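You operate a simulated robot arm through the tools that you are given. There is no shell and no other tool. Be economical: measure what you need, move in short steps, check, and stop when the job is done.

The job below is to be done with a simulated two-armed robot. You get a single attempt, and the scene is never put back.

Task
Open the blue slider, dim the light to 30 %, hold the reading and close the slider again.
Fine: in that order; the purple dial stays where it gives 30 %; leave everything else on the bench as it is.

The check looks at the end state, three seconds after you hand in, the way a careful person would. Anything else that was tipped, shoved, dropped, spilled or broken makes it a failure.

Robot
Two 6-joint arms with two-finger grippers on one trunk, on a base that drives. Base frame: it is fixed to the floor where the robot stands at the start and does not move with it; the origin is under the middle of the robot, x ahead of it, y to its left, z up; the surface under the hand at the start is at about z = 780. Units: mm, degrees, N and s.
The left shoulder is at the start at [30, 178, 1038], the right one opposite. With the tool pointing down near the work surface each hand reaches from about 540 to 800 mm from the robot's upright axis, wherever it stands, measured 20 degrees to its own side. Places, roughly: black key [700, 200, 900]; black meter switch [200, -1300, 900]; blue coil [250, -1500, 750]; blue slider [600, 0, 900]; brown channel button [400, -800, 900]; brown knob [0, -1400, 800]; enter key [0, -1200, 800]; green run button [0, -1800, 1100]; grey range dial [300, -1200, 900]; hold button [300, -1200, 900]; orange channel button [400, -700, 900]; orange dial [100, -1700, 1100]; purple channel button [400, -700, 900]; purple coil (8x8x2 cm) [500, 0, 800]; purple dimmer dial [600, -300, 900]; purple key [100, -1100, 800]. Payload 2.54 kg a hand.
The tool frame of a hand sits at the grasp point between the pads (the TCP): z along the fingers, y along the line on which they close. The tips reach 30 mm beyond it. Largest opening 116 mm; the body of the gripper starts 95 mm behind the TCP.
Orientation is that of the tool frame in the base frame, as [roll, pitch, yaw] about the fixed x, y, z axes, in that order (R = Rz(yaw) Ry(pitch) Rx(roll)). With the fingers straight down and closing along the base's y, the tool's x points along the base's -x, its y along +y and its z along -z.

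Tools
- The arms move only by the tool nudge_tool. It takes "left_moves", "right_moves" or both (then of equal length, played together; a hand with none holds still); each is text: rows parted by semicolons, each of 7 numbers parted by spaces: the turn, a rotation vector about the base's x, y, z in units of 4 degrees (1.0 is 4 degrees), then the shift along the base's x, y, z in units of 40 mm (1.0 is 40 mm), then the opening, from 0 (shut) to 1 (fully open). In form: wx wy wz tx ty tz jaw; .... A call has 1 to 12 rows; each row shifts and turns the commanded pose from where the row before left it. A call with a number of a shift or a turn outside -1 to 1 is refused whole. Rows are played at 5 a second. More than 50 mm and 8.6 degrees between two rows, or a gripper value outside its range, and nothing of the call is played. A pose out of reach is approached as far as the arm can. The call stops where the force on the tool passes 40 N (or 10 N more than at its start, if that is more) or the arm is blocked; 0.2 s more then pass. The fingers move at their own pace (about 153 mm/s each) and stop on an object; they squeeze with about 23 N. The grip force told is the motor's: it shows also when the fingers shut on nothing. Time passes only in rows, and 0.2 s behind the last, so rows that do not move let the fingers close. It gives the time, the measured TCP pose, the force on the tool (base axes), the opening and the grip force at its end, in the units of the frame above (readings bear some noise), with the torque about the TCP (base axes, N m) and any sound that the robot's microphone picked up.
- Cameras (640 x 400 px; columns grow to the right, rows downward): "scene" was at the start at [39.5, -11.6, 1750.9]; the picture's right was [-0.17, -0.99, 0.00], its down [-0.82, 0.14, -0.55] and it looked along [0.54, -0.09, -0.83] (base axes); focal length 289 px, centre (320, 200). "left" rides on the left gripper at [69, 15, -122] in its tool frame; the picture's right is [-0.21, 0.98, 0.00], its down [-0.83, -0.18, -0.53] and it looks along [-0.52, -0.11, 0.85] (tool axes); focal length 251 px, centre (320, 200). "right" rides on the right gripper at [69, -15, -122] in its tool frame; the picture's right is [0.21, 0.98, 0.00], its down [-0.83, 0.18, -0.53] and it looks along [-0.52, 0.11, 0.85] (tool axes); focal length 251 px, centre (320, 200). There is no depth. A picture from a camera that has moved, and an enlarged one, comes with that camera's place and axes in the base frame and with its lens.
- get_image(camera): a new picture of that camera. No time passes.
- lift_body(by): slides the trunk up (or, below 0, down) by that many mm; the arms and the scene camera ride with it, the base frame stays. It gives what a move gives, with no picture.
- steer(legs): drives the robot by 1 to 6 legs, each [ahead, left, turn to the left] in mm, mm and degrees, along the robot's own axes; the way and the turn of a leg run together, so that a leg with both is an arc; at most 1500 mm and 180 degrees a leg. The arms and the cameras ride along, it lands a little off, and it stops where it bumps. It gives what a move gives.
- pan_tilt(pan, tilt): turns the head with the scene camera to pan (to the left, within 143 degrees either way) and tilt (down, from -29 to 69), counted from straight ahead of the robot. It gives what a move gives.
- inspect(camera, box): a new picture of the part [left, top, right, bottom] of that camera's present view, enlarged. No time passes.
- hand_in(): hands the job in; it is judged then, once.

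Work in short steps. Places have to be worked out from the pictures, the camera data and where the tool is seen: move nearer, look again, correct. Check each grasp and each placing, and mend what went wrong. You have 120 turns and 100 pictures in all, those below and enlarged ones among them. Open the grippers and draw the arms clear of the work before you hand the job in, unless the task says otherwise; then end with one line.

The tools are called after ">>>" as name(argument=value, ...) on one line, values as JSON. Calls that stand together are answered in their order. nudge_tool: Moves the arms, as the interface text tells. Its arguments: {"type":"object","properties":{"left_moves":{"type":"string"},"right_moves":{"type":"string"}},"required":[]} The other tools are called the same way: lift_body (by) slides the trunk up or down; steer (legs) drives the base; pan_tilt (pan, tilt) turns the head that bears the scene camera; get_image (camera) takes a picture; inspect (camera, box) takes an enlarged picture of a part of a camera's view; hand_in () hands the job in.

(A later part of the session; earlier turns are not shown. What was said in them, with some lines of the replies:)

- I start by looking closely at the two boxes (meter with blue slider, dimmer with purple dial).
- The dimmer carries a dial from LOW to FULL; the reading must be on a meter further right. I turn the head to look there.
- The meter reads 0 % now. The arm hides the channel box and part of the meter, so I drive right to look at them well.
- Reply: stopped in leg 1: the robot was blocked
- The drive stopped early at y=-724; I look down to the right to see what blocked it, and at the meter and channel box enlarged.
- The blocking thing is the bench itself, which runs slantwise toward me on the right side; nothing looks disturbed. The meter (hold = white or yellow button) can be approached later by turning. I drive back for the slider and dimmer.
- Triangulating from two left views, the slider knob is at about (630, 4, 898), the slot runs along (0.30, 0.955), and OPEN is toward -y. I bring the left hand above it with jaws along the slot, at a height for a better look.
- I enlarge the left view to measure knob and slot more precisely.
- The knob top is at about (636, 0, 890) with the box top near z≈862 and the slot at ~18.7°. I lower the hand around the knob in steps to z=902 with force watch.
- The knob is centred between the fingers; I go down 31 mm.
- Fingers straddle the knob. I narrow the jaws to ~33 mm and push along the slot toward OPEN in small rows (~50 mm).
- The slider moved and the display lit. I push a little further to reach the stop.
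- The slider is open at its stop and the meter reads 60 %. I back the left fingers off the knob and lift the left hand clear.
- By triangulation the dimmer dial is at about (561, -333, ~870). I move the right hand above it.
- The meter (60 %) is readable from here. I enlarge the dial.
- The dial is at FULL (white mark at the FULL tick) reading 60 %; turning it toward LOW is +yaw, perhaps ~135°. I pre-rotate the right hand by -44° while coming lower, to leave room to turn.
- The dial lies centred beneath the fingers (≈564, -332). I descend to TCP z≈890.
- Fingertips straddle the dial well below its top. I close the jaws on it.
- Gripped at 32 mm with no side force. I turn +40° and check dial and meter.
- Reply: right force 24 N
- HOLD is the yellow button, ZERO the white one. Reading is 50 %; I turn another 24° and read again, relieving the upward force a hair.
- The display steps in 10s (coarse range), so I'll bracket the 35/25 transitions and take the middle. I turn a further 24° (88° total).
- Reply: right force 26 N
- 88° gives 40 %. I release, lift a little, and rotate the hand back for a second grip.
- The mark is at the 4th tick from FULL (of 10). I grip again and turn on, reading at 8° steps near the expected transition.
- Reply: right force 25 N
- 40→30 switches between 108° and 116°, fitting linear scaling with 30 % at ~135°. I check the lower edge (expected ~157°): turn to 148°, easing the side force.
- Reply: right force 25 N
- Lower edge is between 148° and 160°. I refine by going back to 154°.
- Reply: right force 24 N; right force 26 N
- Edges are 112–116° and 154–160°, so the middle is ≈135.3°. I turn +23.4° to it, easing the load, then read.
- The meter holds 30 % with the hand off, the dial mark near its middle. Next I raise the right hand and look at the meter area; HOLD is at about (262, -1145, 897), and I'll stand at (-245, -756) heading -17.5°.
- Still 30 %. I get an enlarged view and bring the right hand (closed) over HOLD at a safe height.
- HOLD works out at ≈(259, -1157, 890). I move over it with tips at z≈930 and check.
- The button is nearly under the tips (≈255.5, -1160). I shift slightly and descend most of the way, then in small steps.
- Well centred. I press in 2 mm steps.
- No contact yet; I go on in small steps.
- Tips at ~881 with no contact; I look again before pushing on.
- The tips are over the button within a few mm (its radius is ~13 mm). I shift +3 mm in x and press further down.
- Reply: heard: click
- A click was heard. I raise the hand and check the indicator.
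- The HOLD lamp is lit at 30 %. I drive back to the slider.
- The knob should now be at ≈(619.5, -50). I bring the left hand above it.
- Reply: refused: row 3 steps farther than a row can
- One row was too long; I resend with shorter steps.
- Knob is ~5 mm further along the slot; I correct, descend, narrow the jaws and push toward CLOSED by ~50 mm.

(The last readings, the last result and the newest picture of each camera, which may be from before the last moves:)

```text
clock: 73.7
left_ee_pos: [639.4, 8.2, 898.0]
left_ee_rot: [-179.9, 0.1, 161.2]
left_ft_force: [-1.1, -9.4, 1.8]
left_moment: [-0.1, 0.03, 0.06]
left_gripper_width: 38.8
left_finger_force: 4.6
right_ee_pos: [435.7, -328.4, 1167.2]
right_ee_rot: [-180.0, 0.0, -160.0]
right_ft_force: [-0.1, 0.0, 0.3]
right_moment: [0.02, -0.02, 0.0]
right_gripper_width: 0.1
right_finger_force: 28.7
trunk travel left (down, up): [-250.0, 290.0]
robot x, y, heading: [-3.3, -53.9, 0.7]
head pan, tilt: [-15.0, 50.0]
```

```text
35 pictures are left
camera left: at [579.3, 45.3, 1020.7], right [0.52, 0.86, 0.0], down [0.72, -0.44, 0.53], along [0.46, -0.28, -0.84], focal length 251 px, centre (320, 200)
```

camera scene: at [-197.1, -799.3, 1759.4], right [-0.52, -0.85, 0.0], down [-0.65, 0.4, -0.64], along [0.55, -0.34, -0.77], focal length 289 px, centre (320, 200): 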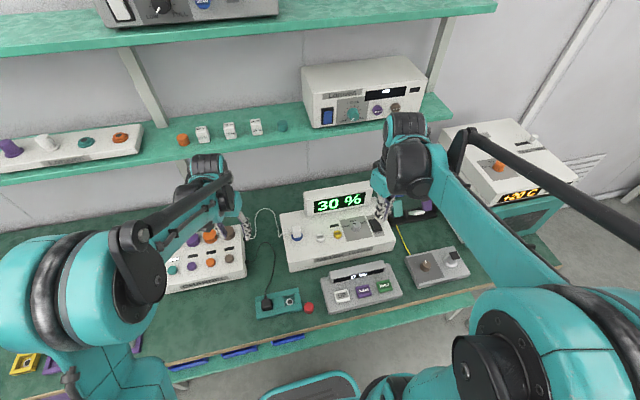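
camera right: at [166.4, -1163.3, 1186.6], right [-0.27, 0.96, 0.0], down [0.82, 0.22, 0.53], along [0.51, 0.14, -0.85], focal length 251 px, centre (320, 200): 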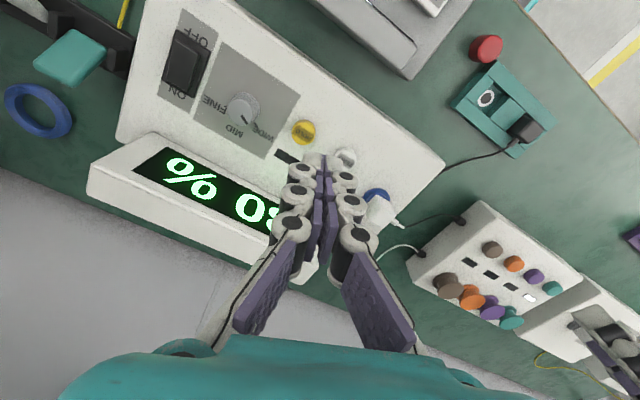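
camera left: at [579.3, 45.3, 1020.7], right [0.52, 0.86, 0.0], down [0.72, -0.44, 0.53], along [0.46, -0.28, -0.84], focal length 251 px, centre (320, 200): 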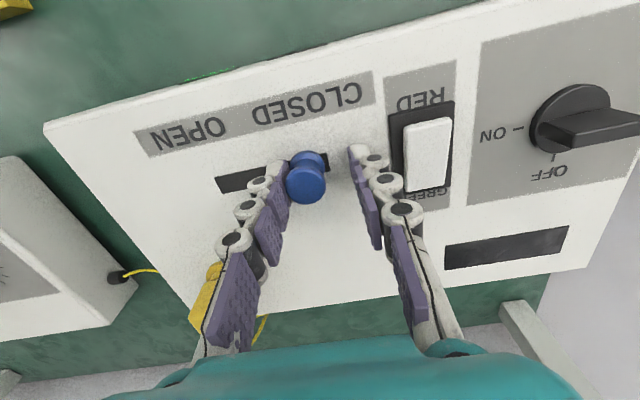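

The slider is at its CLOSED stop and the display is dark. I back off 7 mm and lift away, then check everything from above.

>>> nudge_tool(left_moves="0 0 0 -0.05 -0.16 0 0.35; 0 0 0 0 0 0.3 0.35; 0 0 0 0 0 0.9 0.35; 0 0 0 0 0 1 0.4; 0 0 0 -0.4 0.3 1 0.5; 0 0 0 -0.5 0.3 0.9 0.5; 0 0 0 -0.8 0.3 0.7 1; 0 0 0 -0.9 0.3 0.3 1; 0 0 0 -0.9 0.3 0 1", right_moves="0 0 0 0 0 0 0; 0 0 0 0 0 0.3 0; 0 0 0 0 0 0.3 0.3; 0 0 0 -0.3 0 0.3 1; 0 0 0 -0.3 0 0 1; 0 0 0 0 0 0 1; 0 0 0 0 0 0 1; 0 0 0 0 0 0 1; 0 0 0 0 0 0 1")

>>> pan_tilt(pan=-10, tilt=52)

>>> get_image(camera="scene")

>>> inspect(camera="scene", box=[230, 160, 470, 310])

>>> pan_tilt(pan=-60, tilt=35)

>>> get_image(camera="scene")

```text
clock: 75.7
left_ee_pos: [496.3, 62.4, 1104.2]
left_ee_rot: [-179.9, 0.0, 161.2]
left_ft_force: [0.4, 0.4, 0.4]
left_moment: [-0.02, -0.03, -0.01]
left_gripper_width: 115.9
left_finger_force: 0.0
right_ee_pos: [411.5, -326.2, 1204.8]
right_ee_rot: [-179.9, 0.1, -160.0]
right_ft_force: [-0.8, 0.3, -0.4]
right_moment: [-0.01, -0.06, 0.02]
right_gripper_width: 116.1
right_finger_force: 0.0
trunk travel left (down, up): [-250.0, 290.0]
robot x, y, heading: [-3.0, -51.8, 0.6]
head pan, tilt: [-15.0, 50.0]
```

```text
clock: 76.4
left_ee_pos: [498.6, 62.2, 1102.9]
left_ee_rot: [179.9, 0.0, 161.3]
left_ft_force: [-0.3, -0.3, 0.1]
left_moment: [0.02, -0.01, -0.01]
left_gripper_width: 116.1
left_finger_force: 0.0
right_ee_pos: [413.5, -328.1, 1202.9]
right_ee_rot: [-180.0, 0.0, -160.0]
right_ft_force: [-0.4, 0.4, -0.5]
right_moment: [0.03, 0.0, -0.01]
right_gripper_width: 116.0
right_finger_force: 0.1
trunk travel left (down, up): [-250.0, 290.0]
robot x, y, heading: [-3.8, -49.0, 0.5]
head pan, tilt: [-10.0, 52.0]
```

```text
34 pictures are left
camera scene: at [40.8, -65.1, 1756.7], right [-0.16, -0.99, 0.0], down [-0.78, 0.13, -0.62], along [0.61, -0.1, -0.79], focal length 289 px, centre (320, 200)
```

scene: 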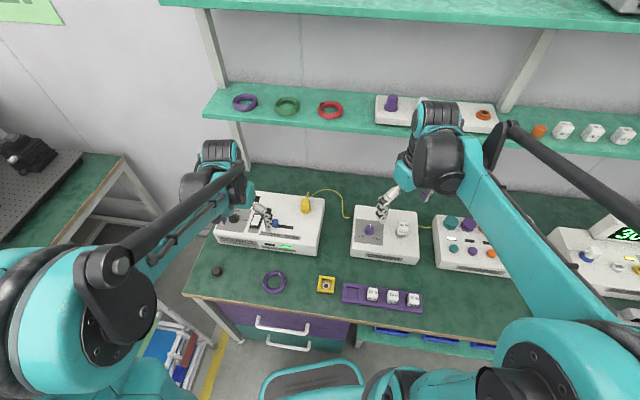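

```text
2.67 times, centred on (350, 235) of scene
camera zoom: at [40.8, -65.1, 1756.7], right [-0.16, -0.99, 0.0], down [-0.78, 0.13, -0.62], along [0.61, -0.1, -0.79], focal length 770 px, centre (240, 107)
```

zoom: 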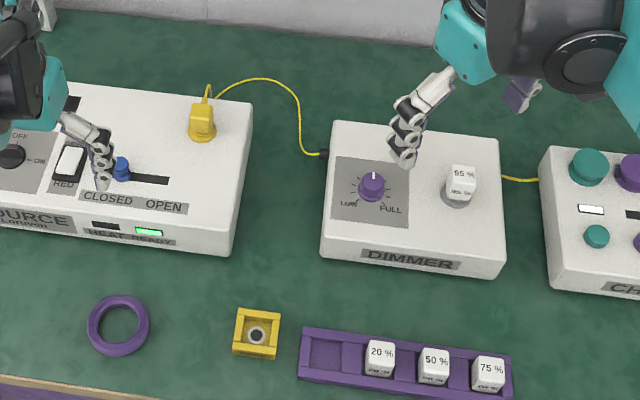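

```text
clock: 77.5
left_ee_pos: [498.6, 61.6, 1103.6]
left_ee_rot: [-179.9, 0.1, 161.2]
left_ft_force: [0.1, -1.0, 0.0]
left_moment: [-0.01, 0.02, 0.01]
left_gripper_width: 116.0
left_finger_force: 0.0
right_ee_pos: [413.1, -326.5, 1203.5]
right_ee_rot: [180.0, -0.1, -159.9]
right_ft_force: [0.0, 0.1, 0.2]
right_moment: [0.01, 0.02, -0.01]
right_gripper_width: 116.1
right_finger_force: 0.2
trunk travel left (down, up): [-250.0, 290.0]
robot x, y, heading: [-7.3, -52.9, 0.6]
head pan, tilt: [-60.0, 35.0]
```

```text
32 pictures are left
camera scene: at [11.0, -128.4, 1781.1], right [-0.86, -0.51, 0.0], down [-0.29, 0.49, -0.82], along [0.42, -0.7, -0.57], focal length 289 px, centre (320, 200)
```

scene: 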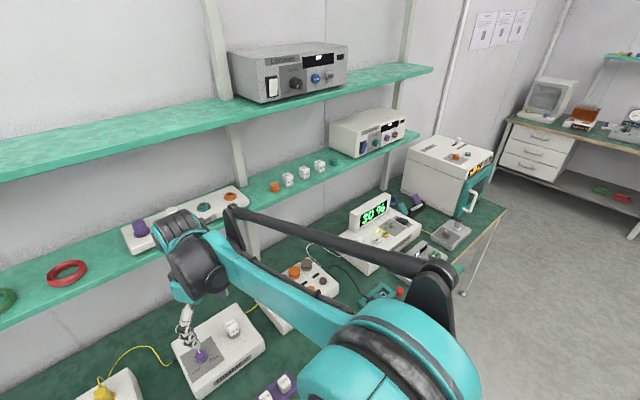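

The slider is closed and the dial mark stands at mid-scale; I check the held reading.

>>> inspect(camera="scene", box=[330, 180, 430, 242])

>>> inspect(camera="left", box=[200, 60, 500, 250])

```text
6.40 times, centred on (380, 211) of scene
camera zoom: at [11.0, -128.4, 1781.1], right [-0.86, -0.51, 0.0], down [-0.29, 0.49, -0.82], along [0.42, -0.7, -0.57], focal length 1849 px, centre (-64, 130)
```

zoom: 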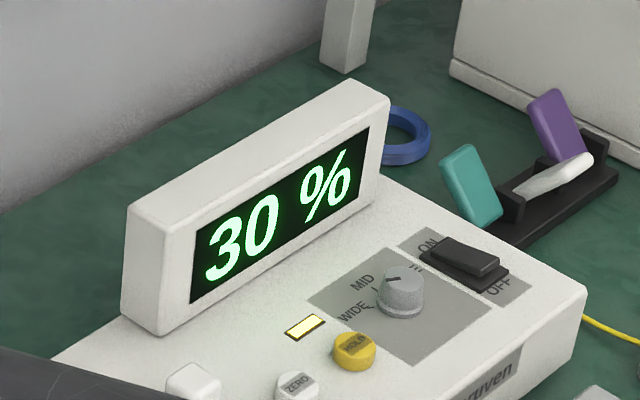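

```text
2.11 times, centred on (350, 155) of left
camera zoom: at [437.5, 99.5, 1226.0], right [0.52, 0.86, 0.0], down [0.72, -0.44, 0.53], along [0.46, -0.28, -0.85], focal length 529 px, centre (257, 295)
```

zoom: 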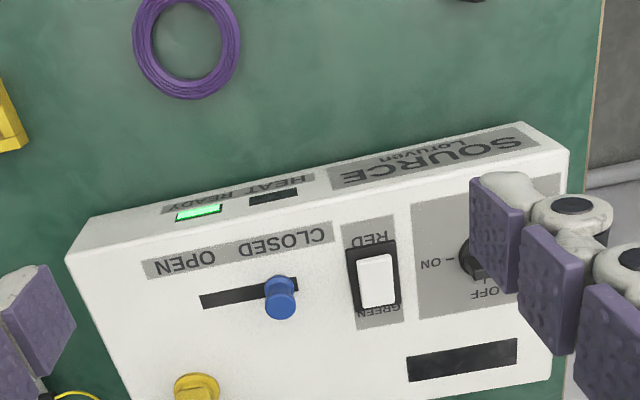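

The meter holds 30 % with its lamp lit, the slider is closed, the dial is at mid-scale and both hands are open and clear. I hand in.

>>> hand_in()

```text
The job is handed in.
```

I opened the blue slider, dimmed the light to 30 %, held the reading with the HOLD lamp lit, and closed the slider again. The meter only shows steps of 10 %, so I set the purple dial midway between the points where the reading switches to 40 % and to 20 %.
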